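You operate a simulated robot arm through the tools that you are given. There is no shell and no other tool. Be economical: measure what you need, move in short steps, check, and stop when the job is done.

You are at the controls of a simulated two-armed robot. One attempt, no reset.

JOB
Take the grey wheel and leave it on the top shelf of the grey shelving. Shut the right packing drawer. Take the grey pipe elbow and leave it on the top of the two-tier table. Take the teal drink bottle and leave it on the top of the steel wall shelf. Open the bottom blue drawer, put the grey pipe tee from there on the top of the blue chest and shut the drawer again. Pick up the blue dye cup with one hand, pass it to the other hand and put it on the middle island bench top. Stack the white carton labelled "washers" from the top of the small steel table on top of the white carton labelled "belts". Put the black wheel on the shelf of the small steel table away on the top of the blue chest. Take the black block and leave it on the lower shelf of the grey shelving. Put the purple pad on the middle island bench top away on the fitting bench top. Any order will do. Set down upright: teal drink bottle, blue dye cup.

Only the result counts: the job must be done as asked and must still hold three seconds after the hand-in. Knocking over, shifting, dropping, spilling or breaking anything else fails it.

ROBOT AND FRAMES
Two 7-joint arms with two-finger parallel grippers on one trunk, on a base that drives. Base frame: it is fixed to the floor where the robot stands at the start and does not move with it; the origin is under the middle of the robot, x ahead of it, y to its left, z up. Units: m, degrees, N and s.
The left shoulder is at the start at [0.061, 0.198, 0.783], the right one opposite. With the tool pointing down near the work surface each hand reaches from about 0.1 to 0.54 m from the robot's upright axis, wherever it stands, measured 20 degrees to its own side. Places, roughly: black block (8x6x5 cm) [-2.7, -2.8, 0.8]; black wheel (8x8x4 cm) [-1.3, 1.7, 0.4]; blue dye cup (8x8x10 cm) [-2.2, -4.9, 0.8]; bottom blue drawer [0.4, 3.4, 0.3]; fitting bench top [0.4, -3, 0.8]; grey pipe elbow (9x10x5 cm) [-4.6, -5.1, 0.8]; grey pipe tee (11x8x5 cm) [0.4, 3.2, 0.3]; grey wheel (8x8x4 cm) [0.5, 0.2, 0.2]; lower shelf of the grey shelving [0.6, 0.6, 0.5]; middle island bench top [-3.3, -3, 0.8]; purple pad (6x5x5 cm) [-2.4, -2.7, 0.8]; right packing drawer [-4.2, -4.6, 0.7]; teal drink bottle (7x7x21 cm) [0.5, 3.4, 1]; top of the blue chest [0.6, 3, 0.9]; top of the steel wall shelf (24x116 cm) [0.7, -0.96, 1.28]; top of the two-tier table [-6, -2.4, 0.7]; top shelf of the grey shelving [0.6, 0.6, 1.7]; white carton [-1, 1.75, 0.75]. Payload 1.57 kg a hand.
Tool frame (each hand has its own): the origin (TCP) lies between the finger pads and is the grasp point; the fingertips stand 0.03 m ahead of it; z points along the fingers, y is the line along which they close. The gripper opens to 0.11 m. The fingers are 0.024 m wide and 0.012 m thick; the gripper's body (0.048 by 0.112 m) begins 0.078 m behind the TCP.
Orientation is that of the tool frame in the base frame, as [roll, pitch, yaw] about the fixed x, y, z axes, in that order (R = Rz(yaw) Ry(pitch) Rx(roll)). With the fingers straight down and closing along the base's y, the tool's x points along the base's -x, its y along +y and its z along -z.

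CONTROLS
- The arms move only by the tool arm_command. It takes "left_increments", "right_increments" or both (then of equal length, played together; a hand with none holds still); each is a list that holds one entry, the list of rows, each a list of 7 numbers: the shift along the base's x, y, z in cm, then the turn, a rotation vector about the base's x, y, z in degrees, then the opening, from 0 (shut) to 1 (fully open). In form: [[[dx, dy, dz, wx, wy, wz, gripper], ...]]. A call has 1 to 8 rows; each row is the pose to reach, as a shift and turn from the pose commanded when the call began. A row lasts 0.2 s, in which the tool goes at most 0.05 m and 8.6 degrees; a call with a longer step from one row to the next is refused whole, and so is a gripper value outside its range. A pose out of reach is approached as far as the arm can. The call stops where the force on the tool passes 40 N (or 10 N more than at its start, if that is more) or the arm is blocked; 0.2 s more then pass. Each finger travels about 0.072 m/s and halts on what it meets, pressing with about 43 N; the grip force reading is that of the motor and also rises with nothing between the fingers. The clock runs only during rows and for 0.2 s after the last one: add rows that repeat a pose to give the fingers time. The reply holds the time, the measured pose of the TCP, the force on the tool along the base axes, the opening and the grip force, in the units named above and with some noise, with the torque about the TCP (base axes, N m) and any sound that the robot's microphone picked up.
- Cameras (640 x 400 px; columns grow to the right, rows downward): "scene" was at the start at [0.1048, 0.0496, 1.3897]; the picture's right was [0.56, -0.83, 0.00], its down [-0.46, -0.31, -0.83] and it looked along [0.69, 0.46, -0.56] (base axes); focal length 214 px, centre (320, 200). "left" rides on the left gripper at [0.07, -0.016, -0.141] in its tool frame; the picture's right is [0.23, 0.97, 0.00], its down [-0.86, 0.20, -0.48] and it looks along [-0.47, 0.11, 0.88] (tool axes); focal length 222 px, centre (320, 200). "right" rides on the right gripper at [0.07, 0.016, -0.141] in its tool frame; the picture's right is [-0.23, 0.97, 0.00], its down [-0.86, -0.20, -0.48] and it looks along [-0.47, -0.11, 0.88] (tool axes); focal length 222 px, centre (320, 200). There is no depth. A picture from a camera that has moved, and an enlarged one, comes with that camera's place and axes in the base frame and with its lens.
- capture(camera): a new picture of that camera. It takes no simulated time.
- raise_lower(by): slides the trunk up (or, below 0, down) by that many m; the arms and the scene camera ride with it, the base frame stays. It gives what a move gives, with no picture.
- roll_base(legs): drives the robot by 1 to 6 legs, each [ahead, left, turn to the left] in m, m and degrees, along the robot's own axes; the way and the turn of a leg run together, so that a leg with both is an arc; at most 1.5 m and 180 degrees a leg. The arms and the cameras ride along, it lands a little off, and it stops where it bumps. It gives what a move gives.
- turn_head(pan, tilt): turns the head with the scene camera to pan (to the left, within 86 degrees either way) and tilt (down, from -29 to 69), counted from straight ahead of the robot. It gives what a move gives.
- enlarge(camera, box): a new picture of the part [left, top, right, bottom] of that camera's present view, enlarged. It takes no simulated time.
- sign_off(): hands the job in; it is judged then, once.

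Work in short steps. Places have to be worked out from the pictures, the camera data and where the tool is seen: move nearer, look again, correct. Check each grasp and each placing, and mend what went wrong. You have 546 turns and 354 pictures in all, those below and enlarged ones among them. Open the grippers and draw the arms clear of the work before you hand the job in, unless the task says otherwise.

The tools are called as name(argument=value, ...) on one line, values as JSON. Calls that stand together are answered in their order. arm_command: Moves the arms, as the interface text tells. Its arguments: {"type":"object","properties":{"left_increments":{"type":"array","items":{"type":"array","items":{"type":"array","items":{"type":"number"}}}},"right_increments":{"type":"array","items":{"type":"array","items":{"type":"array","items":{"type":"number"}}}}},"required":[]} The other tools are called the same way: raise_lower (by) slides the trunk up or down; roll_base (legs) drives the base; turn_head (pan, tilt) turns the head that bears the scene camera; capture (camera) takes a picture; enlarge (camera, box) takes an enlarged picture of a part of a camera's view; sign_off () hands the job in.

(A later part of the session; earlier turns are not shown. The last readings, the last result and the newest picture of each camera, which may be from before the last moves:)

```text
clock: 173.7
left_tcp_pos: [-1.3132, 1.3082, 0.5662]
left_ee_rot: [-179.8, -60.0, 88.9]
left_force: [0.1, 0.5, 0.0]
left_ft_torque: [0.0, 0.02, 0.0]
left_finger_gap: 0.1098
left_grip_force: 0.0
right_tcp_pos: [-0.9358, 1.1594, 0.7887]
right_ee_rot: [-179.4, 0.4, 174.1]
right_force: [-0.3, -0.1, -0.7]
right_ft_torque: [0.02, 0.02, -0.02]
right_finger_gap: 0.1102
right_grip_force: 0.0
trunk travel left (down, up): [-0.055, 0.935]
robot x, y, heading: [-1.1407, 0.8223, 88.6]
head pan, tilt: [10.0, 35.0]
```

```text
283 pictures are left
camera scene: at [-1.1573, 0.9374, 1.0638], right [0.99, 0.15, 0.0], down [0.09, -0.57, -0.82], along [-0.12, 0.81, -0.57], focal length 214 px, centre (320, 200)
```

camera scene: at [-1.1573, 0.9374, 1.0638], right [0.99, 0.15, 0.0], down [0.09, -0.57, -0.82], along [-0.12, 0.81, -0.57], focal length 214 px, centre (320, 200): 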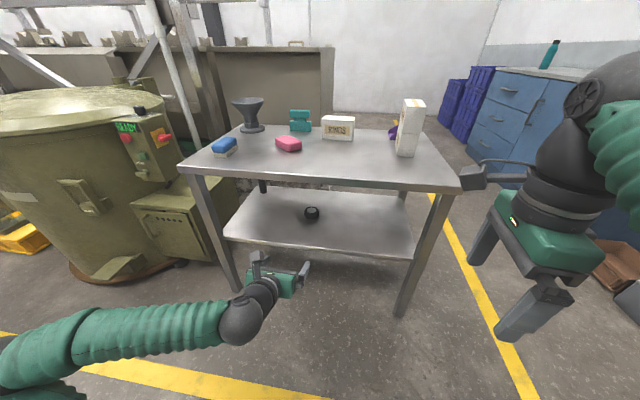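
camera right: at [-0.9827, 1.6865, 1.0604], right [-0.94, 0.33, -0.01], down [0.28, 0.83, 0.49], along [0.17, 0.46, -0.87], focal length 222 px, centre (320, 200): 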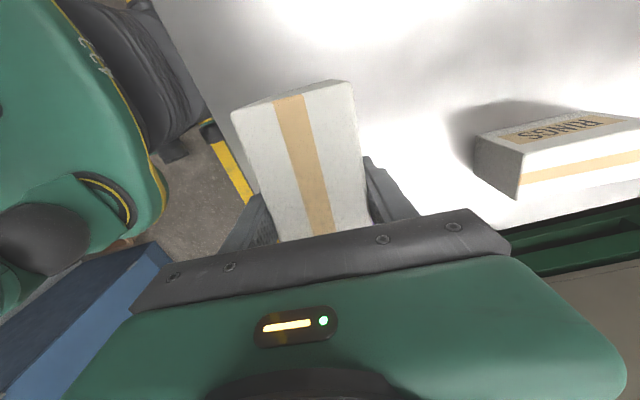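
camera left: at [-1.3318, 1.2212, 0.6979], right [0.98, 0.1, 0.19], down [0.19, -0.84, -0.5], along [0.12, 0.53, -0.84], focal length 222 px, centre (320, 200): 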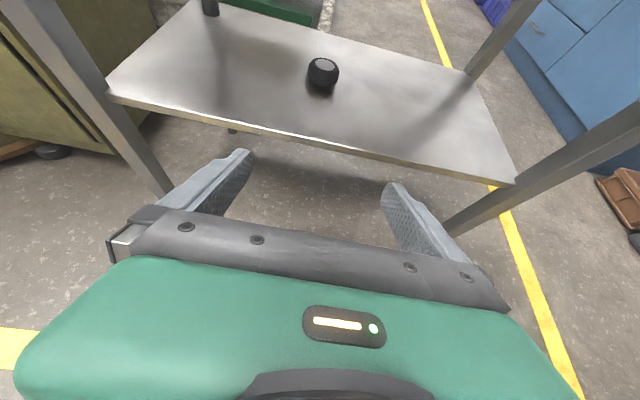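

The wheel triangulates to (-1.32, 1.754, 0.405). I lower the hand to z 0.46 and drive 0.33 m in under the table top.

arm_command(left_increments=[[[-0.5, 0, -4, 0, 0, 0, 1], [-1, 0, -8, 0, 0, 0, 1], [-1, 0, -10.6, 0, 0, 0, 1]]])

roll_base(legs=[[0.33, 0, 0]])

capture(camera="left")

capture(camera="scene")

```text
clock: 174.5
left_tcp_pos: [-1.3253, 1.3391, 0.4672]
left_ee_rot: [-179.7, -59.8, 88.7]
left_force: [-0.2, -0.2, 0.8]
left_ft_torque: [0.02, 0.03, 0.01]
left_finger_gap: 0.11
left_grip_force: 0.1
left hand out of reach, approached as far as the arm can: row 1, 2, 3
right_tcp_pos: [-0.9368, 1.1589, 0.7891]
right_ee_rot: [-179.3, 0.4, 174.0]
right_force: [-0.6, -0.5, 0.2]
right_ft_torque: [-0.03, -0.03, -0.02]
right_finger_gap: 0.1102
right_grip_force: 0.0
trunk travel left (down, up): [-0.055, 0.935]
robot x, y, heading: [-1.1431, 0.8203, 88.7]
head pan, tilt: [10.0, 35.0]
```

```text
clock: 176.7
left_tcp_pos: [-1.3162, 1.6642, 0.4661]
left_ee_rot: [-179.6, -59.8, 88.6]
left_force: [0.2, 0.0, -0.7]
left_ft_torque: [-0.02, 0.01, 0.01]
left_finger_gap: 0.1102
left_grip_force: 0.0
right_tcp_pos: [-0.9269, 1.4825, 0.7885]
right_ee_rot: [-179.3, 0.4, 173.7]
right_force: [0.0, 0.2, 0.9]
right_ft_torque: [0.03, -0.01, 0.0]
right_finger_gap: 0.1101
right_grip_force: 0.1
trunk travel left (down, up): [-0.055, 0.935]
robot x, y, heading: [-1.1371, 1.1431, 88.2]
head pan, tilt: [10.0, 35.0]
```

```text
282 pictures are left
camera left: at [-1.3332, 1.5781, 0.5987], right [0.98, 0.1, 0.19], down [0.18, -0.85, -0.5], along [0.12, 0.52, -0.84], focal length 222 px, centre (320, 200)
```

left: 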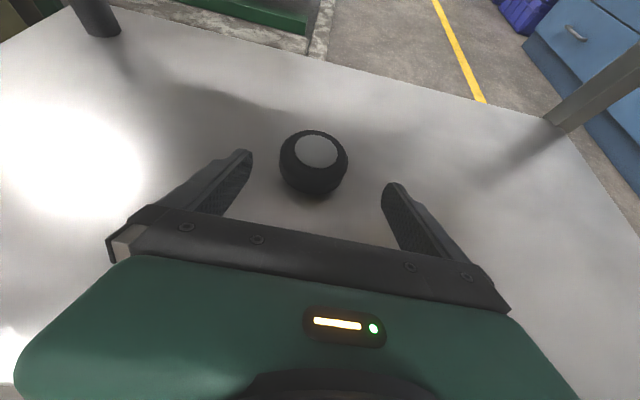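

```text
281 pictures are left
camera scene: at [-1.1484, 1.2627, 1.0638], right [0.99, 0.15, 0.0], down [0.08, -0.57, -0.82], along [-0.12, 0.81, -0.57], focal length 214 px, centre (320, 200)
```

scene: 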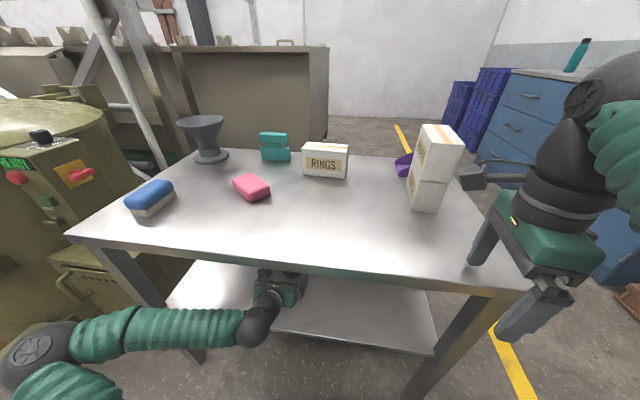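

The right hand is close to the table corner; I lift it and draw it back first.

arm_command(right_increments=[[[0, 0, 3, 0, 0, 0, 1], [1, -2, 5, 0, 0, 0, 1], [2, -5, 6, 0, 0, 0, 1], [3, -9, 6, 0, 0, 0, 1]]])

capture(camera="scene")

```text
clock: 177.7
left_tcp_pos: [-1.3165, 1.6646, 0.4662]
left_ee_rot: [-179.5, -59.9, 88.6]
left_force: [0.7, -0.6, 0.7]
left_ft_torque: [0.02, -0.01, 0.01]
left_finger_gap: 0.11
left_grip_force: 0.1
right_tcp_pos: [-0.9078, 1.4455, 0.7899]
right_ee_rot: [-179.5, 0.4, 173.7]
right_force: [-1.1, 0.5, 0.7]
right_ft_torque: [0.0, 0.02, 0.02]
right_finger_gap: 0.1101
right_grip_force: 0.0
right hand out of reach, approached as far as the arm can: row 1, 2, 3, 4
trunk travel left (down, up): [-0.055, 0.935]
robot x, y, heading: [-1.1351, 1.1446, 88.5]
head pan, tilt: [10.0, 35.0]
```

```text
280 pictures are left
camera scene: at [-1.1483, 1.2624, 1.0638], right [0.99, 0.15, 0.0], down [0.08, -0.57, -0.82], along [-0.12, 0.81, -0.57], focal length 214 px, centre (320, 200)
```

scene: 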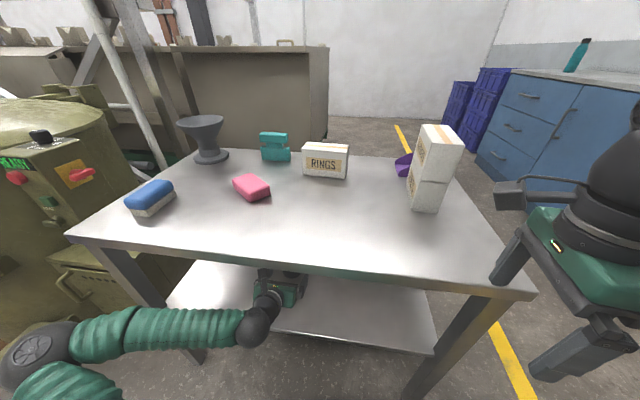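

I move it further right and back, clear of the corner.

arm_command(right_increments=[[[3, -2, 0, 0, 0, 0, 1], [6, -4, 0, 0, 0, 0, 1], [10, -6, 0, 0, 0, 0, 1], [13, -8, 0, 0, 0, 0, 1]]])

```text
clock: 178.7
left_tcp_pos: [-1.3149, 1.6655, 0.4671]
left_ee_rot: [-179.5, -59.9, 88.5]
left_force: [0.2, -0.4, 0.1]
left_ft_torque: [0.0, 0.02, -0.04]
left_finger_gap: 0.1099
left_grip_force: 0.1
right_tcp_pos: [-0.7756, 1.3661, 0.7882]
right_ee_rot: [-179.3, 0.3, 173.7]
right_force: [0.3, -0.6, 0.1]
right_ft_torque: [0.02, 0.02, 0.0]
right_finger_gap: 0.1099
right_grip_force: 0.1
trunk travel left (down, up): [-0.055, 0.935]
robot x, y, heading: [-1.1347, 1.1483, 88.4]
head pan, tilt: [10.0, 35.0]
```

The wheel reads (-1.317, 1.747). I move the hand forward and down around it.

arm_command(left_increments=[[[0, 2, -1.2, 0, 0, 0, 1], [0, 4, -2.4, 0, 0, 0, 1], [0, 6, -3.6, 0, 0, 0, 1], [0, 8, -4.6, 0, 0, 0, 1], [0, 8.3, -5.2, 0, 0, 0, 1]]])

capture(camera="left")

```text
clock: 179.9
left_tcp_pos: [-1.3135, 1.7466, 0.4248]
left_ee_rot: [-180.0, -61.0, 88.5]
left_force: [-3.7, -13.2, 21.2]
left_ft_torque: [0.11, -1.08, -0.85]
left_finger_gap: 0.1068
left_grip_force: 0.1
right_tcp_pos: [-0.7766, 1.363, 0.7895]
right_ee_rot: [-179.5, 0.3, 173.8]
right_force: [0.3, -1.3, 0.5]
right_ft_torque: [0.05, 0.01, -0.03]
right_finger_gap: 0.1098
right_grip_force: 0.0
trunk travel left (down, up): [-0.055, 0.935]
robot x, y, heading: [-1.1347, 1.1458, 88.3]
head pan, tilt: [10.0, 35.0]
stopped in row 5 (left hand): the force on the tool passed its limit at 61 N (the readings are from after the stop); the commanded pose is now the measured one
```

```text
279 pictures are left
camera left: at [-1.332, 1.6573, 0.5549], right [0.98, 0.09, 0.2], down [0.18, -0.84, -0.52], along [0.12, 0.54, -0.83], focal length 222 px, centre (320, 200)
```

left: 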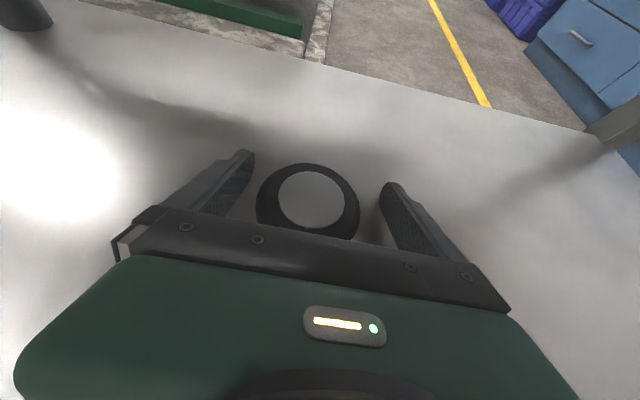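

The fingertips touched the shelf around the wheel. I relieve slightly, close, and lift a little.

arm_command(left_increments=[[[0, 0, 0.3, 0, 0, 0, 0.8], [0, 0, 0.3, 0, 0, 0, 0], [0, 0, 0.3, 0, 0, 0, 0], [0, 0, 0.3, 0, 0, 0, 0], [0, 0, 0.3, 0, 0, 0, 0]]])

arm_command(left_increments=[[[0, 0, 1, 0, 0, 0, 0], [0, 0, 2, 0, 0, 0, 0], [0, 0, 3.5, 0, 0, 0, 0]]])

capture(camera="left")

```text
clock: 181.1
left_tcp_pos: [-1.3123, 1.7463, 0.4254]
left_ee_rot: [-179.7, -60.8, 88.3]
left_force: [13.1, -0.9, 16.3]
left_ft_torque: [0.35, -1.06, -0.29]
left_finger_gap: 0.0709
left_grip_force: 43.4
right_tcp_pos: [-0.7756, 1.3642, 0.7875]
right_ee_rot: [-179.4, 0.2, 173.8]
right_force: [-0.5, 0.0, -0.6]
right_ft_torque: [0.02, 0.01, 0.01]
right_finger_gap: 0.1101
right_grip_force: 0.2
trunk travel left (down, up): [-0.055, 0.935]
robot x, y, heading: [-1.1374, 1.1443, 88.3]
head pan, tilt: [10.0, 35.0]
```

```text
clock: 181.9
left_tcp_pos: [-1.3145, 1.7483, 0.4559]
left_ee_rot: [-179.8, -60.4, 88.5]
left_force: [0.4, -0.8, -2.2]
left_ft_torque: [0.04, 0.02, -0.04]
left_finger_gap: 0.0712
left_grip_force: 43.1
right_tcp_pos: [-0.7772, 1.3658, 0.7885]
right_ee_rot: [-179.3, 0.3, 173.7]
right_force: [-0.3, -0.1, 0.3]
right_ft_torque: [0.02, 0.01, -0.01]
right_finger_gap: 0.1099
right_grip_force: 0.1
trunk travel left (down, up): [-0.055, 0.935]
robot x, y, heading: [-1.1364, 1.1475, 88.4]
head pan, tilt: [10.0, 35.0]
```

```text
278 pictures are left
camera left: at [-1.3323, 1.6592, 0.5877], right [0.98, 0.09, 0.2], down [0.18, -0.84, -0.51], along [0.12, 0.53, -0.84], focal length 222 px, centre (320, 200)
```

left: 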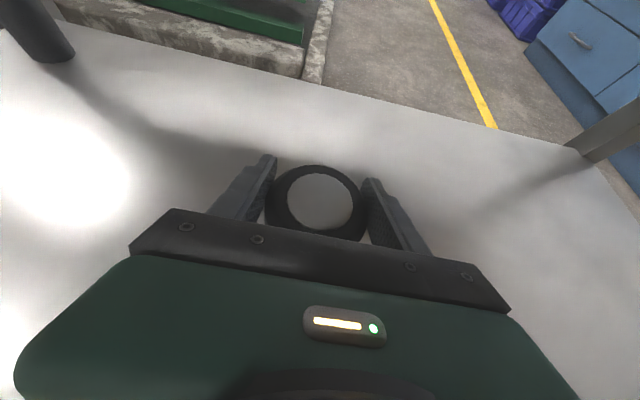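

Held. I back out, then drive round toward the blue chest.

arm_command(left_increments=[[[0, 0, 1.5, 0, 0, 0, 0]]])

roll_base(legs=[[-0.55, 0, 0], [0, -0.78, 1.5]])

raise_lower(by=0.4)

turn_head(pan=-15, tilt=25)

capture(camera="scene")

```text
clock: 182.3
left_tcp_pos: [-1.3126, 1.7485, 0.4722]
left_ee_rot: [-179.7, -60.4, 88.5]
left_force: [-0.4, -0.6, -1.9]
left_ft_torque: [0.0, -0.01, 0.0]
left_finger_gap: 0.071
left_grip_force: 43.3
right_tcp_pos: [-0.7765, 1.3651, 0.7885]
right_ee_rot: [-179.3, 0.4, 173.7]
right_force: [0.1, 0.5, -0.2]
right_ft_torque: [-0.01, 0.02, -0.01]
right_finger_gap: 0.11
right_grip_force: 0.1
trunk travel left (down, up): [-0.055, 0.935]
robot x, y, heading: [-1.1358, 1.1426, 88.3]
head pan, tilt: [10.0, 35.0]
```

```text
clock: 189.3
left_tcp_pos: [-0.556, 1.1963, 0.4731]
left_ee_rot: [-179.9, -60.5, 91.4]
left_force: [-0.2, -0.4, -2.1]
left_ft_torque: [0.03, -0.01, -0.01]
left_finger_gap: 0.0708
left_grip_force: 42.9
right_tcp_pos: [-0.0003, 0.8417, 0.7888]
right_ee_rot: [-179.3, 0.4, 176.6]
right_force: [-0.4, 0.7, -0.6]
right_ft_torque: [0.0, -0.01, 0.0]
right_finger_gap: 0.1101
right_grip_force: 0.1
trunk travel left (down, up): [-0.055, 0.935]
robot x, y, heading: [-0.3538, 0.6019, 91.1]
head pan, tilt: [10.0, 35.0]
```

```text
clock: 193.2
left_tcp_pos: [-0.5553, 1.1962, 0.8734]
left_ee_rot: [-179.8, -60.5, 91.4]
left_force: [0.6, 0.1, -1.0]
left_ft_torque: [0.02, 0.02, -0.03]
left_finger_gap: 0.0709
left_grip_force: 42.9
right_tcp_pos: [-0.0011, 0.842, 1.1889]
right_ee_rot: [-179.4, 0.5, 176.6]
right_force: [-0.5, 0.7, -0.4]
right_ft_torque: [-0.01, 0.0, -0.01]
right_finger_gap: 0.1101
right_grip_force: 0.0
trunk travel left (down, up): [-0.455, 0.535]
robot x, y, heading: [-0.3497, 0.6, 91.4]
head pan, tilt: [10.0, 35.0]
```

```text
clock: 194.1
left_tcp_pos: [-0.5558, 1.1968, 0.8741]
left_ee_rot: [-179.8, -60.5, 91.4]
left_force: [-0.2, 0.0, -2.1]
left_ft_torque: [0.0, 0.0, -0.01]
left_finger_gap: 0.0708
left_grip_force: 43.5
right_tcp_pos: [-0.0003, 0.8417, 1.1892]
right_ee_rot: [-179.4, 0.5, 176.6]
right_force: [-0.3, 1.4, -0.5]
right_ft_torque: [-0.01, -0.02, -0.02]
right_finger_gap: 0.1099
right_grip_force: 0.1
trunk travel left (down, up): [-0.455, 0.535]
robot x, y, heading: [-0.3447, 0.6038, 91.2]
head pan, tilt: [-15.0, 25.0]
```

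```text
277 pictures are left
camera scene: at [-0.3276, 0.7241, 1.4795], right [0.97, -0.24, 0.0], down [-0.1, -0.41, -0.91], along [0.21, 0.88, -0.42], focal length 214 px, centre (320, 200)
```

scene: 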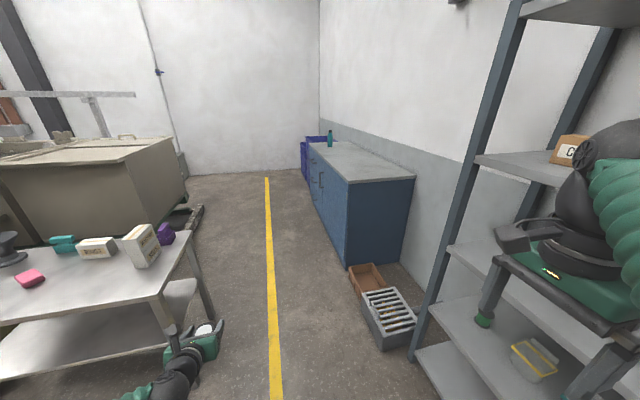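

Clear lane ahead. I raise the trunk 0.3 m so the left elbow passes above the cartons, and drive up the lane in two legs.

raise_lower(by=0.3)

roll_base(legs=[[1.2, 0, 0], [1.0, 0, 0]])

turn_head(pan=-70, tilt=35)

capture(camera="scene")

```text
clock: 197.1
left_tcp_pos: [-0.5558, 1.198, 1.1724]
left_ee_rot: [-179.8, -60.5, 91.4]
left_force: [-0.1, -1.1, -1.5]
left_ft_torque: [0.02, 0.01, -0.01]
left_finger_gap: 0.0707
left_grip_force: 42.8
right_tcp_pos: [-0.0002, 0.8423, 1.4896]
right_ee_rot: [-179.4, 0.4, 176.5]
right_force: [0.2, -0.4, 0.3]
right_ft_torque: [0.01, 0.0, 0.0]
right_finger_gap: 0.11
right_grip_force: 0.0
trunk travel left (down, up): [-0.755, 0.235]
robot x, y, heading: [-0.3443, 0.6019, 91.2]
head pan, tilt: [-15.0, 25.0]
```

```text
clock: 207.9
left_tcp_pos: [-0.669, 3.3892, 1.1726]
left_ee_rot: [-179.8, -60.7, 92.7]
left_force: [0.3, 0.5, -1.9]
left_ft_torque: [0.06, -0.02, 0.03]
left_finger_gap: 0.0704
left_grip_force: 43.0
right_tcp_pos: [-0.1058, 3.0473, 1.4883]
right_ee_rot: [-179.4, 0.4, 178.0]
right_force: [0.3, 0.1, 0.3]
right_ft_torque: [0.03, 0.01, -0.04]
right_finger_gap: 0.1102
right_grip_force: 0.1
trunk travel left (down, up): [-0.755, 0.235]
robot x, y, heading: [-0.4445, 2.8033, 92.9]
head pan, tilt: [-15.0, 25.0]
```

```text
clock: 209.2
left_tcp_pos: [-0.6697, 3.3898, 1.1728]
left_ee_rot: [-179.8, -60.6, 92.8]
left_force: [-0.3, 0.1, -1.7]
left_ft_torque: [0.02, 0.0, 0.01]
left_finger_gap: 0.0709
left_grip_force: 43.4
right_tcp_pos: [-0.1037, 3.0473, 1.4883]
right_ee_rot: [-179.5, 0.3, 178.0]
right_force: [-0.2, 0.4, -0.3]
right_ft_torque: [-0.01, 0.02, 0.03]
right_finger_gap: 0.11
right_grip_force: 0.0
trunk travel left (down, up): [-0.755, 0.235]
robot x, y, heading: [-0.4451, 2.7991, 92.7]
head pan, tilt: [-70.0, 35.0]
```

```text
276 pictures are left
camera scene: at [-0.3676, 2.8663, 1.7639], right [0.39, -0.92, 0.0], down [-0.53, -0.22, -0.82], along [0.76, 0.32, -0.57], focal length 214 px, centre (320, 200)
```

scene: 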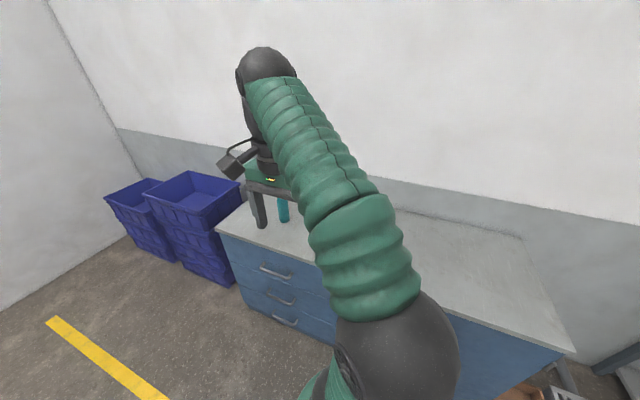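

The chest's front is at x ≈ 0.27, from y 2.17 to 3.79. I turn to face it.

roll_base(legs=[[0, 0, -92.7]])

turn_head(pan=0, tilt=45)

capture(camera="scene")

capture(camera="left")

```text
clock: 213.4
left_tcp_pos: [0.1476, 3.008, 1.1738]
left_ee_rot: [-179.8, -60.5, 1.3]
left_force: [-0.1, -0.2, -1.7]
left_ft_torque: [-0.03, 0.0, -0.04]
left_finger_gap: 0.0709
left_grip_force: 43.3
right_tcp_pos: [-0.209, 2.4541, 1.488]
right_ee_rot: [-179.5, 0.5, 86.5]
right_force: [-0.2, -0.2, -0.4]
right_ft_torque: [0.0, 0.02, -0.04]
right_finger_gap: 0.11
right_grip_force: 0.1
trunk travel left (down, up): [-0.755, 0.235]
robot x, y, heading: [-0.4491, 2.7961, 1.7]
head pan, tilt: [-70.0, 35.0]
```

```text
clock: 214.9
left_tcp_pos: [0.1468, 3.0085, 1.1732]
left_ee_rot: [-179.8, -60.5, 1.2]
left_force: [0.0, -0.6, -1.3]
left_ft_torque: [0.0, -0.02, 0.0]
left_finger_gap: 0.0712
left_grip_force: 43.6
right_tcp_pos: [-0.2101, 2.4532, 1.4878]
right_ee_rot: [-179.4, 0.4, 86.4]
right_force: [0.4, -0.4, 0.5]
right_ft_torque: [0.01, 0.01, -0.01]
right_finger_gap: 0.1099
right_grip_force: 0.1
trunk travel left (down, up): [-0.755, 0.235]
robot x, y, heading: [-0.4456, 2.7988, 1.0]
head pan, tilt: [0.0, 45.0]
```

```text
275 pictures are left
camera scene: at [-0.3324, 2.8031, 1.749], right [0.02, -1.0, 0.0], down [-0.71, -0.01, -0.71], along [0.71, 0.01, -0.71], focal length 214 px, centre (320, 200)
```

scene: 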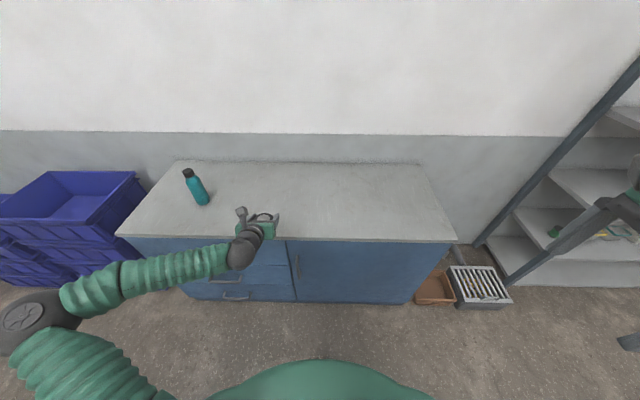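

```text
274 pictures are left
camera left: at [0.0571, 3.0223, 1.3043], right [0.14, -0.97, 0.2], down [-0.83, -0.22, -0.51], along [0.54, -0.09, -0.84], focal length 222 px, centre (320, 200)
```

left: 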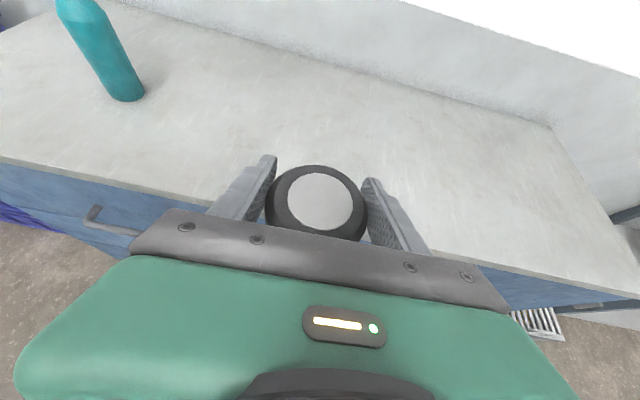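

The chest top has only the bottle. I lower the trunk 0.2 m and drive 0.35 m ahead.

raise_lower(by=-0.2)

roll_base(legs=[[0.33, 0, -1]])

capture(camera="left")

arm_command(left_increments=[[[0, 0, -1, 0, 0, 0, 0], [0, 0, -2, 0, 0, 0, 0], [0, 0, -3, 0, 0, 0, 0]]])

```text
clock: 217.0
left_tcp_pos: [0.1472, 3.0081, 0.9742]
left_ee_rot: [-179.8, -60.7, 1.3]
left_force: [0.4, 0.5, -1.1]
left_ft_torque: [0.0, 0.0, -0.02]
left_finger_gap: 0.0709
left_grip_force: 42.8
right_tcp_pos: [-0.2104, 2.4543, 1.2893]
right_ee_rot: [-179.4, 0.3, 86.4]
right_force: [1.0, 0.0, 0.1]
right_ft_torque: [0.01, -0.01, -0.03]
right_finger_gap: 0.11
right_grip_force: 0.1
trunk travel left (down, up): [-0.555, 0.435]
robot x, y, heading: [-0.4464, 2.8011, 1.1]
head pan, tilt: [0.0, 45.0]
```

```text
clock: 219.2
left_tcp_pos: [0.4821, 3.0036, 0.974]
left_ee_rot: [-179.9, -60.6, 0.5]
left_force: [0.4, -0.3, -2.2]
left_ft_torque: [0.0, -0.04, -0.01]
left_finger_gap: 0.0711
left_grip_force: 43.2
right_tcp_pos: [0.1163, 2.4552, 1.2889]
right_ee_rot: [-179.5, 0.4, 85.5]
right_force: [-0.6, -0.5, 0.0]
right_ft_torque: [-0.04, 0.02, 0.01]
right_finger_gap: 0.1101
right_grip_force: 0.0
trunk travel left (down, up): [-0.555, 0.435]
robot x, y, heading: [-0.1134, 2.8038, 0.2]
head pan, tilt: [0.0, 45.0]
```

```text
273 pictures are left
camera left: at [0.3922, 3.0189, 1.1044], right [0.12, -0.97, 0.2], down [-0.83, -0.21, -0.51], along [0.54, -0.1, -0.84], focal length 222 px, centre (320, 200)
```

left: 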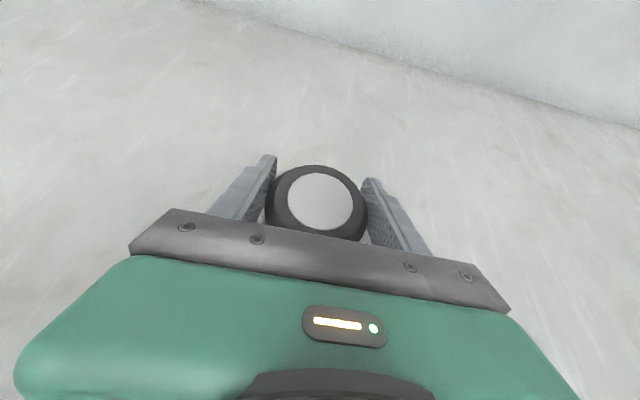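

```text
clock: 220.0
left_tcp_pos: [0.4822, 3.0038, 0.9462]
left_ee_rot: [-179.5, -60.9, 0.2]
left_force: [2.3, 1.8, 8.9]
left_ft_torque: [0.39, 0.12, -0.15]
left_finger_gap: 0.071
left_grip_force: 43.0
right_tcp_pos: [0.1158, 2.4551, 1.2894]
right_ee_rot: [-179.4, 0.3, 85.6]
right_force: [-0.6, 0.4, -0.8]
right_ft_torque: [0.0, -0.01, -0.01]
right_finger_gap: 0.1099
right_grip_force: 0.0
trunk travel left (down, up): [-0.555, 0.435]
robot x, y, heading: [-0.115, 2.8053, -0.2]
head pan, tilt: [0.0, 45.0]
```

Contact at z 0.946. I open and withdraw back-up along the tool axis.

arm_command(left_increments=[[[0, 0, 0, 0, 0, 0, 0.5], [0, 0, 0, 0, 0, 0, 1], [0, 0, 0, 0, 0, 0, 1], [-2, 0, 1.2, 0, 0, 0, 1], [-5, 0, 3, 0, 0, 0, 1], [-9, 0, 6, 0, 0, 0, 1]]])

capture(camera="left")

```text
clock: 221.4
left_tcp_pos: [0.3911, 3.004, 1.0066]
left_ee_rot: [-179.9, -60.5, 0.5]
left_force: [0.1, 0.4, -0.1]
left_ft_torque: [0.03, -0.01, -0.01]
left_finger_gap: 0.1099
left_grip_force: 0.0
left hand out of reach, approached as far as the arm can: row 6
right_tcp_pos: [0.1153, 2.455, 1.2895]
right_ee_rot: [-179.7, 0.4, 85.6]
right_force: [-0.5, 0.0, 0.3]
right_ft_torque: [-0.02, -0.03, -0.01]
right_finger_gap: 0.1098
right_grip_force: 0.0
trunk travel left (down, up): [-0.555, 0.435]
robot x, y, heading: [-0.1151, 2.8076, 0.2]
head pan, tilt: [0.0, 45.0]
```

```text
272 pictures are left
camera left: at [0.3021, 3.0191, 1.1375], right [0.12, -0.97, 0.2], down [-0.84, -0.21, -0.51], along [0.54, -0.1, -0.84], focal length 222 px, centre (320, 200)
```

left: 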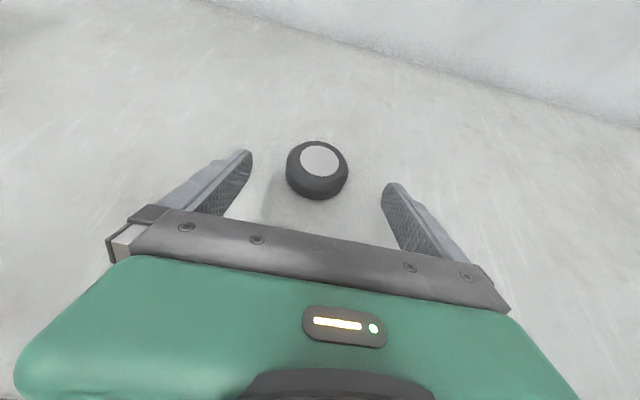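

The black wheel stands on the chest. Now the bottom drawer: I back off, shift left, lower the trunk and look at the handles.

roll_base(legs=[[-0.5, 0, 0], [0, 0.4, 0]])

raise_lower(by=-0.4)

turn_head(pan=10, tilt=35)

capture(camera="scene")

capture(camera="left")

```text
clock: 226.5
left_tcp_pos: [-0.1053, 3.3963, 1.0085]
left_ee_rot: [-179.2, -60.5, -0.4]
left_force: [0.7, 0.1, -0.2]
left_ft_torque: [-0.05, -0.04, 0.07]
left_finger_gap: 0.1098
left_grip_force: 0.0
right_tcp_pos: [-0.3843, 2.8468, 1.2863]
right_ee_rot: [-179.4, -0.1, 85.4]
right_force: [-0.1, -0.9, 0.2]
right_ft_torque: [-0.02, 0.0, -0.01]
right_finger_gap: 0.11
right_grip_force: 0.1
trunk travel left (down, up): [-0.555, 0.435]
robot x, y, heading: [-0.6125, 3.2063, 0.2]
head pan, tilt: [0.0, 45.0]
```

```text
clock: 230.3
left_tcp_pos: [-0.1072, 3.4017, 0.6062]
left_ee_rot: [-179.7, -60.5, 0.2]
left_force: [-0.1, -0.3, 1.3]
left_ft_torque: [0.02, -0.03, 0.0]
left_finger_gap: 0.1101
left_grip_force: 0.0
right_tcp_pos: [-0.3836, 2.8546, 0.8887]
right_ee_rot: [-179.4, 0.3, 85.3]
right_force: [-0.5, -0.8, -1.0]
right_ft_torque: [-0.05, -0.01, 0.01]
right_finger_gap: 0.11
right_grip_force: 0.2
trunk travel left (down, up): [-0.155, 0.835]
robot x, y, heading: [-0.6161, 3.2072, 0.2]
head pan, tilt: [0.0, 45.0]
```

```text
clock: 231.0
left_tcp_pos: [-0.105, 3.4012, 0.6063]
left_ee_rot: [-179.8, -60.6, 0.2]
left_force: [-0.4, -0.9, 0.0]
left_ft_torque: [0.0, -0.03, 0.02]
left_finger_gap: 0.1099
left_grip_force: 0.0
right_tcp_pos: [-0.3845, 2.8532, 0.8884]
right_ee_rot: [-179.3, 0.3, 85.4]
right_force: [-0.7, 0.1, -0.3]
right_ft_torque: [0.02, -0.01, -0.01]
right_finger_gap: 0.1099
right_grip_force: 0.1
trunk travel left (down, up): [-0.155, 0.835]
robot x, y, heading: [-0.6141, 3.2034, 0.5]
head pan, tilt: [10.0, 35.0]
```

```text
271 pictures are left
camera scene: at [-0.496, 3.2204, 1.1638], right [0.18, -0.98, 0.0], down [-0.57, -0.1, -0.82], along [0.81, 0.14, -0.57], focal length 214 px, centre (320, 200)
```

scene: 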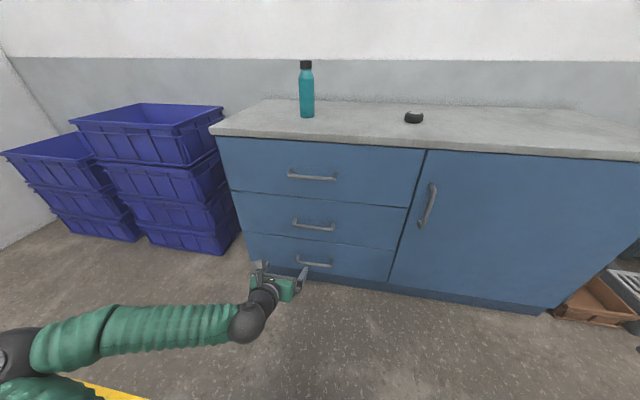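

```text
270 pictures are left
camera left: at [-0.1951, 3.417, 0.7372], right [0.12, -0.97, 0.2], down [-0.84, -0.2, -0.51], along [0.54, -0.1, -0.84], focal length 222 px, centre (320, 200)
```

left: 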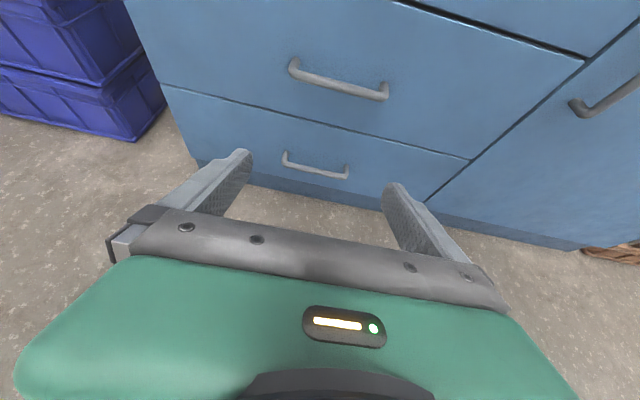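

The bottom handle's bar is near (0.227, 3.383, 0.243). I roll the left hand 90° about its axis so the fingers will close above and below the bar.

arm_command(left_increments=[[[0, 0, 0, 7.4, 0, -4.2, 1], [0, 0, 0, 14.8, 0, -8.4, 1], [0, 0, 0, 22.2, 0, -12.5, 1], [0, 0, 0, 29.6, 0, -16.7, 1], [0, 0, 0, 37, 0, -20.8, 1], [0, 0, 0, 44.4, 0, -25, 1], [0, 0, 0, 51.8, 0, -29.2, 1], [0, 0, 0, 59.2, 0, -33.3, 1]]])

arm_command(left_increments=[[[0, 0, 0, 7.4, 0, -4.2, 1], [0, 0, 0, 14.8, 0, -8.4, 1], [0, 0, 0, 19.1, 0, -10.8, 1], [0, 0, -2, 19.1, 0, -10.8, 1]]])

capture(camera="scene")

capture(camera="left")

```text
clock: 232.8
left_tcp_pos: [-0.1054, 3.4026, 0.607]
left_ee_rot: [-121.0, -19.0, -78.7]
left_force: [-1.0, -0.3, -0.1]
left_ft_torque: [0.01, 0.0, -0.01]
left_finger_gap: 0.1098
left_grip_force: 0.1
right_tcp_pos: [-0.3836, 2.8512, 0.8887]
right_ee_rot: [-179.4, 0.3, 85.4]
right_force: [-0.6, 0.5, 0.4]
right_ft_torque: [-0.02, -0.01, -0.03]
right_finger_gap: 0.1101
right_grip_force: 0.0
trunk travel left (down, up): [-0.155, 0.835]
robot x, y, heading: [-0.6155, 3.2056, 0.2]
head pan, tilt: [10.0, 35.0]
```

```text
clock: 233.8
left_tcp_pos: [-0.1001, 3.4018, 0.5875]
left_ee_rot: [-119.1, -0.1, -89.9]
left_force: [0.0, -0.2, -0.3]
left_ft_torque: [-0.02, -0.04, -0.01]
left_finger_gap: 0.1102
left_grip_force: 0.1
left hand out of reach, approached as far as the arm can: row 4
right_tcp_pos: [-0.3832, 2.8542, 0.8892]
right_ee_rot: [-179.5, 0.4, 85.4]
right_force: [0.5, 0.1, -0.6]
right_ft_torque: [-0.04, -0.02, 0.0]
right_finger_gap: 0.1101
right_grip_force: 0.0
trunk travel left (down, up): [-0.155, 0.835]
robot x, y, heading: [-0.6155, 3.2044, -0.1]
head pan, tilt: [10.0, 35.0]
```

```text
269 pictures are left
camera scene: at [-0.4956, 3.2207, 1.1638], right [0.18, -0.98, 0.0], down [-0.57, -0.1, -0.82], along [0.81, 0.14, -0.57], focal length 214 px, centre (320, 200)
```

scene: 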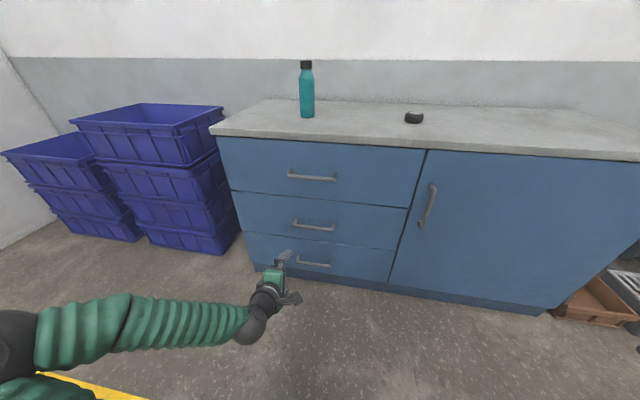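

```text
268 pictures are left
camera left: at [-0.2159, 3.3328, 0.6714], right [-0.47, -0.23, -0.85], down [-0.52, 0.85, 0.06], along [0.71, 0.47, -0.52], focal length 222 px, centre (320, 200)
```

left: 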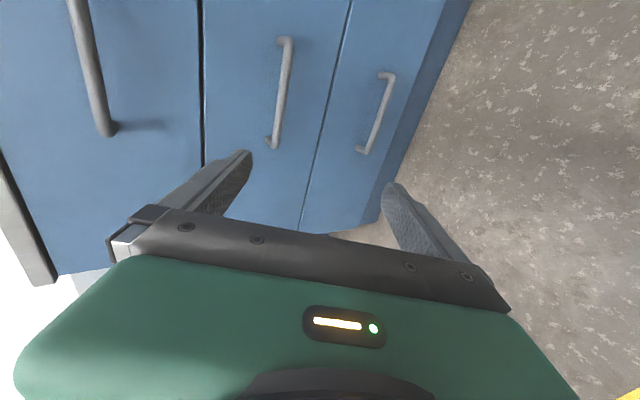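

I lower the trunk fully and then move the hand down toward bar height.

raise_lower(by=-0.15)

arm_command(left_increments=[[[0, 0, -4, 0, 0, 0, 1], [0, 0, -8, 0, 0, 0, 1], [0, 0, -12, 0, 0, 0, 1], [0, 0, -16, 0, 0, 0, 1], [0, 0, -17, 0, 0, 0, 1]]])

capture(camera="left")

capture(camera="scene")

```text
clock: 235.6
left_tcp_pos: [-0.1009, 3.4021, 0.437]
left_ee_rot: [-119.1, -0.3, -89.9]
left_force: [0.4, -0.1, -0.2]
left_ft_torque: [-0.04, -0.01, 0.01]
left_finger_gap: 0.1102
left_grip_force: 0.0
right_tcp_pos: [-0.385, 2.8523, 0.7393]
right_ee_rot: [-179.4, 0.3, 85.4]
right_force: [-1.0, 0.8, -0.6]
right_ft_torque: [0.0, -0.01, 0.03]
right_finger_gap: 0.11
right_grip_force: 0.1
trunk travel left (down, up): [-0.005, 0.985]
robot x, y, heading: [-0.6115, 3.2042, 0.1]
head pan, tilt: [10.0, 35.0]
```

```text
clock: 236.8
left_tcp_pos: [-0.1016, 3.401, 0.2667]
left_ee_rot: [-119.1, -0.2, -89.9]
left_force: [-0.2, 0.8, 0.2]
left_ft_torque: [0.0, 0.03, 0.02]
left_finger_gap: 0.11
left_grip_force: 0.0
left hand out of reach, approached as far as the arm can: row 1, 2
right_tcp_pos: [-0.3851, 2.8532, 0.7374]
right_ee_rot: [-179.4, 0.3, 85.4]
right_force: [-0.4, -0.8, 0.7]
right_ft_torque: [0.03, -0.01, 0.0]
right_finger_gap: 0.11
right_grip_force: 0.1
trunk travel left (down, up): [-0.005, 0.985]
robot x, y, heading: [-0.6149, 3.2035, -0.1]
head pan, tilt: [10.0, 35.0]
```

```text
267 pictures are left
camera left: at [-0.2171, 3.3314, 0.3507], right [-0.47, -0.23, -0.85], down [-0.52, 0.85, 0.06], along [0.71, 0.47, -0.52], focal length 222 px, centre (320, 200)
```

left: 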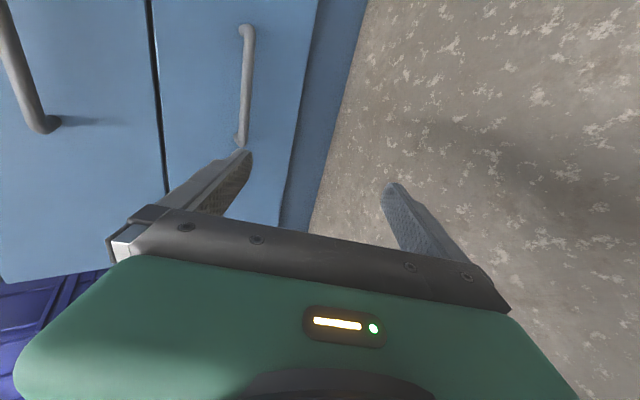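

```text
266 pictures are left
camera scene: at [-0.4958, 3.2202, 1.0138], right [0.18, -0.98, 0.0], down [-0.57, -0.1, -0.82], along [0.81, 0.14, -0.57], focal length 214 px, centre (320, 200)
```

scene: 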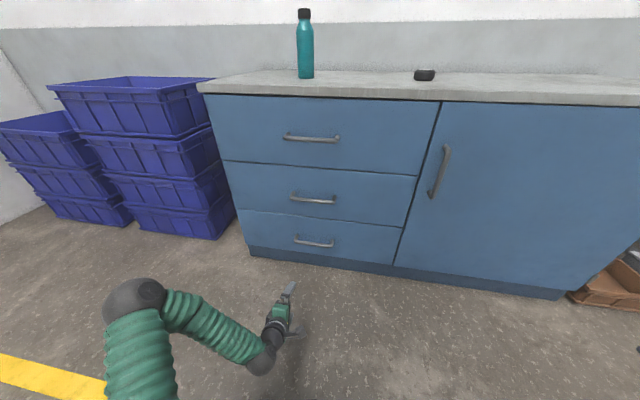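

The bar is at (0.243, 3.376, 0.242). I tilt the hand nearly horizontal, align it in y and z, narrow the opening, then drive 0.25 m closer.

arm_command(left_increments=[[[0, -0.8, -0.6, 0, -7, 0, 0.6], [0, -1.6, -1.2, 0, -14, 0, 0.6], [0, -2.5, -2.2, 0, -20, 0, 0.6]]])

roll_base(legs=[[0.24, 0, 0]])

capture(camera="left")

capture(camera="scene")

```text
clock: 237.6
left_tcp_pos: [-0.1017, 3.3759, 0.2467]
left_ee_rot: [-99.1, -0.2, -89.9]
left_force: [-0.6, -0.4, -0.6]
left_ft_torque: [-0.01, 0.0, -0.03]
left_finger_gap: 0.0661
left_grip_force: 0.1
right_tcp_pos: [-0.3839, 2.8531, 0.7389]
right_ee_rot: [-179.4, 0.3, 85.4]
right_force: [-0.3, 0.4, -0.1]
right_ft_torque: [-0.02, -0.02, -0.02]
right_finger_gap: 0.1101
right_grip_force: 0.0
trunk travel left (down, up): [-0.005, 0.985]
robot x, y, heading: [-0.6135, 3.21, -0.0]
head pan, tilt: [10.0, 35.0]
```

```text
clock: 239.3
left_tcp_pos: [0.1406, 3.3753, 0.2465]
left_ee_rot: [-99.1, -0.2, -90.1]
left_force: [-0.6, -0.2, 0.1]
left_ft_torque: [0.02, 0.01, 0.02]
left_finger_gap: 0.0659
left_grip_force: 0.1
right_tcp_pos: [-0.144, 2.851, 0.7395]
right_ee_rot: [-179.4, 0.4, 85.2]
right_force: [-0.5, 0.2, -0.1]
right_ft_torque: [0.04, -0.03, -0.03]
right_finger_gap: 0.1102
right_grip_force: 0.0
trunk travel left (down, up): [-0.005, 0.985]
robot x, y, heading: [-0.3728, 3.2067, -0.1]
head pan, tilt: [10.0, 35.0]
```

```text
265 pictures are left
camera left: at [0.0028, 3.3053, 0.2855], right [-0.16, -0.23, -0.96], down [-0.5, 0.86, -0.12], along [0.85, 0.46, -0.25], focal length 222 px, centre (320, 200)
```

left: 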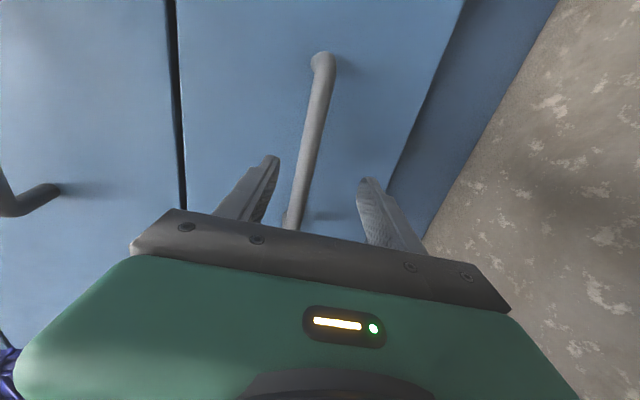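

```text
264 pictures are left
camera scene: at [-0.2549, 3.2198, 1.0138], right [0.17, -0.98, 0.0], down [-0.57, -0.1, -0.82], along [0.81, 0.14, -0.57], focal length 214 px, centre (320, 200)
```

scene: 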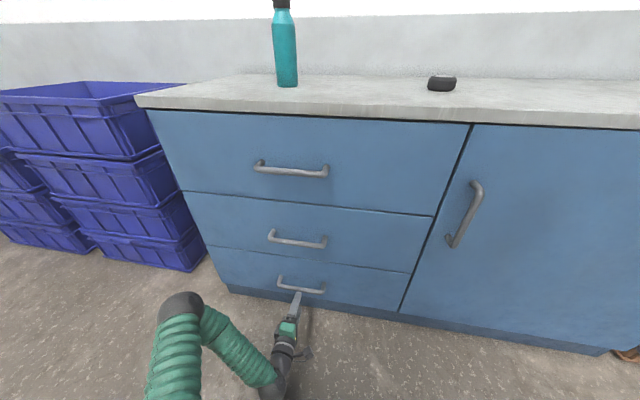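

The bar lines up between the fingers. I advance 9.5 cm and close on it.

arm_command(left_increments=[[[3, 0, 0, 0, 0, 0, 0.6], [6, 0, 0, 0, 0, 0, 0.6], [8, 0, -0.1, 0, 0, 0, 0.6], [9.5, 0, -0.1, 0, 0, 0, 0.6]]])

capture(camera="left")

```text
clock: 240.2
left_tcp_pos: [0.2176, 3.3719, 0.2442]
left_ee_rot: [-99.1, -0.3, -90.1]
left_force: [-8.0, 1.4, 2.1]
left_ft_torque: [-0.02, -0.44, 0.07]
left_finger_gap: 0.0668
left_grip_force: 0.4
right_tcp_pos: [-0.1457, 2.8523, 0.739]
right_ee_rot: [-179.4, 0.3, 85.3]
right_force: [-0.2, 0.3, 0.1]
right_ft_torque: [0.01, 0.01, -0.03]
right_finger_gap: 0.11
right_grip_force: 0.1
trunk travel left (down, up): [-0.005, 0.985]
robot x, y, heading: [-0.3735, 3.2044, -0.0]
head pan, tilt: [10.0, 35.0]
stopped in row 4 (left hand): the force on the tool passed its limit at 72 N (the readings are from after the stop); the commanded pose is now the measured one
```

```text
263 pictures are left
camera left: at [0.08, 3.3041, 0.2844], right [-0.16, -0.23, -0.96], down [-0.5, 0.86, -0.12], along [0.85, 0.46, -0.25], focal length 222 px, centre (320, 200)
```

left: 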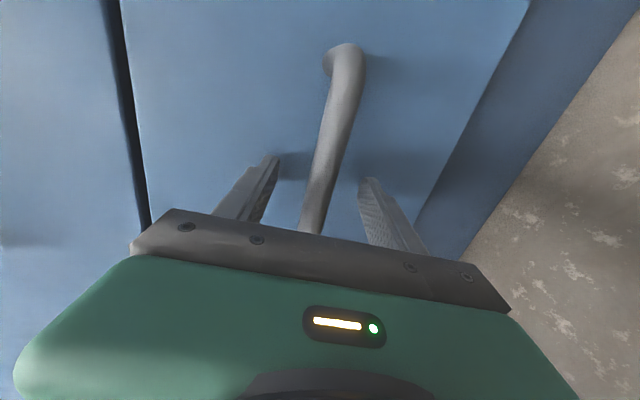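

The tips met the drawer front; the bar lies between the fingers. I close on it.

arm_command(left_increments=[[[-0.4, 0, 0, 0, 0, 0, 0], [-0.4, 0, 0, 0, 0, 0, 0], [-0.4, 0, 0, 0, 0, 0, 0], [-0.4, 0, 0, 0, 0, 0, 0], [-0.4, 0, 0, 0, 0, 0, 0]]])

capture(camera="left")

```text
clock: 241.4
left_tcp_pos: [0.2136, 3.3734, 0.2473]
left_ee_rot: [-99.0, -0.3, -90.1]
left_force: [0.9, 1.7, 19.9]
left_ft_torque: [0.22, -0.01, -0.27]
left_finger_gap: 0.0175
left_grip_force: 32.8
right_tcp_pos: [-0.1476, 2.8519, 0.7393]
right_ee_rot: [-179.6, 0.3, 85.3]
right_force: [-0.8, -0.1, 0.7]
right_ft_torque: [-0.02, 0.02, 0.0]
right_finger_gap: 0.1102
right_grip_force: 0.1
trunk travel left (down, up): [-0.005, 0.985]
robot x, y, heading: [-0.3695, 3.203, 0.1]
head pan, tilt: [10.0, 35.0]
```

```text
262 pictures are left
camera left: at [0.0764, 3.3041, 0.286], right [-0.15, -0.23, -0.96], down [-0.5, 0.86, -0.13], along [0.85, 0.46, -0.24], focal length 222 px, centre (320, 200)
```

left: 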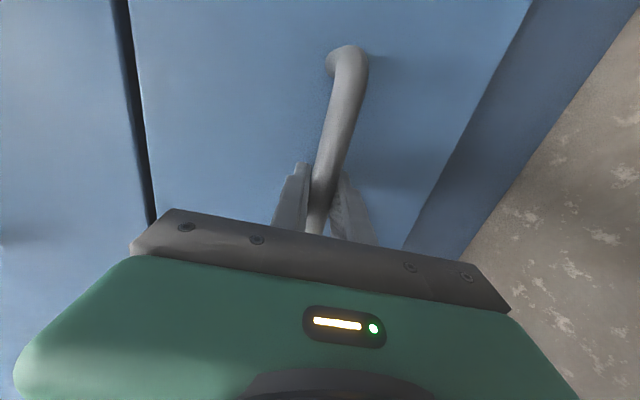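

Gripped on the bar (gap 0.0175). I pull by driving the base back 0.3 m.

roll_base(legs=[[-0.3, 0, 0]])

capture(camera="scene")

```text
clock: 243.5
left_tcp_pos: [-0.0933, 3.3753, 0.2467]
left_ee_rot: [-98.9, -0.2, -90.0]
left_force: [-1.3, 25.5, 24.5]
left_ft_torque: [0.17, 0.1, -0.06]
left_finger_gap: 0.0179
left_grip_force: 32.7
right_tcp_pos: [-0.4571, 2.853, 0.7409]
right_ee_rot: [-179.6, 0.2, 85.0]
right_force: [0.4, 0.3, -0.1]
right_ft_torque: [-0.01, -0.01, 0.02]
right_finger_gap: 0.11
right_grip_force: 0.0
trunk travel left (down, up): [-0.005, 0.985]
robot x, y, heading: [-0.6785, 3.2092, -0.4]
head pan, tilt: [10.0, 35.0]
```

```text
261 pictures are left
camera scene: at [-0.566, 3.2212, 1.0143], right [0.17, -0.99, 0.0], down [-0.56, -0.1, -0.82], along [0.81, 0.14, -0.57], focal length 214 px, centre (320, 200)
```

scene: 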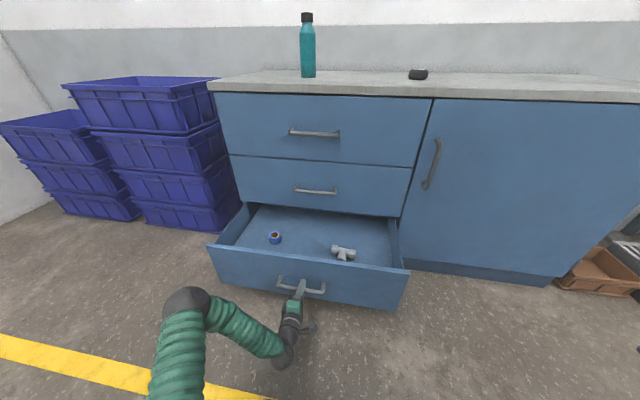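

The drawer is open and the tee is inside. I release the handle, draw back, and look closely at the tee.

arm_command(left_increments=[[[0, 0, 0, 0, 0, 0, 0.6], [0, 0, 0, 0, 0, 0, 0.6], [-3, 0, 0, 0, 0, 0, 0.6], [-7, 0, 0, 0, 0, 0, 0.6], [-10, 0, 3, 0, 0, 0, 0.6], [-10, 0, 7, 0, 0, 0, 0.8]]])

enlarge(camera="scene", box=[200, 190, 420, 320])

```text
clock: 244.9
left_tcp_pos: [-0.1936, 3.3741, 0.3139]
left_ee_rot: [-99.0, -0.2, -90.1]
left_force: [-1.0, -0.2, 0.1]
left_ft_torque: [0.02, -0.02, 0.0]
left_finger_gap: 0.088
left_grip_force: 0.1
right_tcp_pos: [-0.454, 2.8527, 0.7387]
right_ee_rot: [-179.5, 0.2, 85.1]
right_force: [0.3, -0.6, -1.1]
right_ft_torque: [-0.02, 0.01, 0.0]
right_finger_gap: 0.1098
right_grip_force: 0.0
trunk travel left (down, up): [-0.005, 0.985]
robot x, y, heading: [-0.6823, 3.2058, -0.2]
head pan, tilt: [10.0, 35.0]
```

```text
2.91 times, centred on (310, 255) of scene
camera zoom: at [-0.563, 3.2202, 1.0138], right [0.17, -0.99, 0.0], down [-0.57, -0.1, -0.82], along [0.81, 0.14, -0.57], focal length 624 px, centre (349, 40)
```

zoom: 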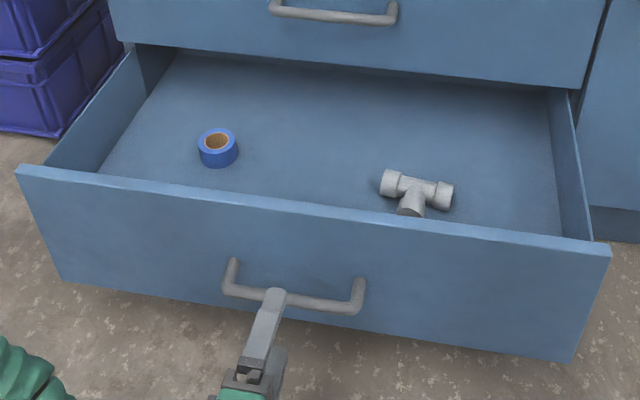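

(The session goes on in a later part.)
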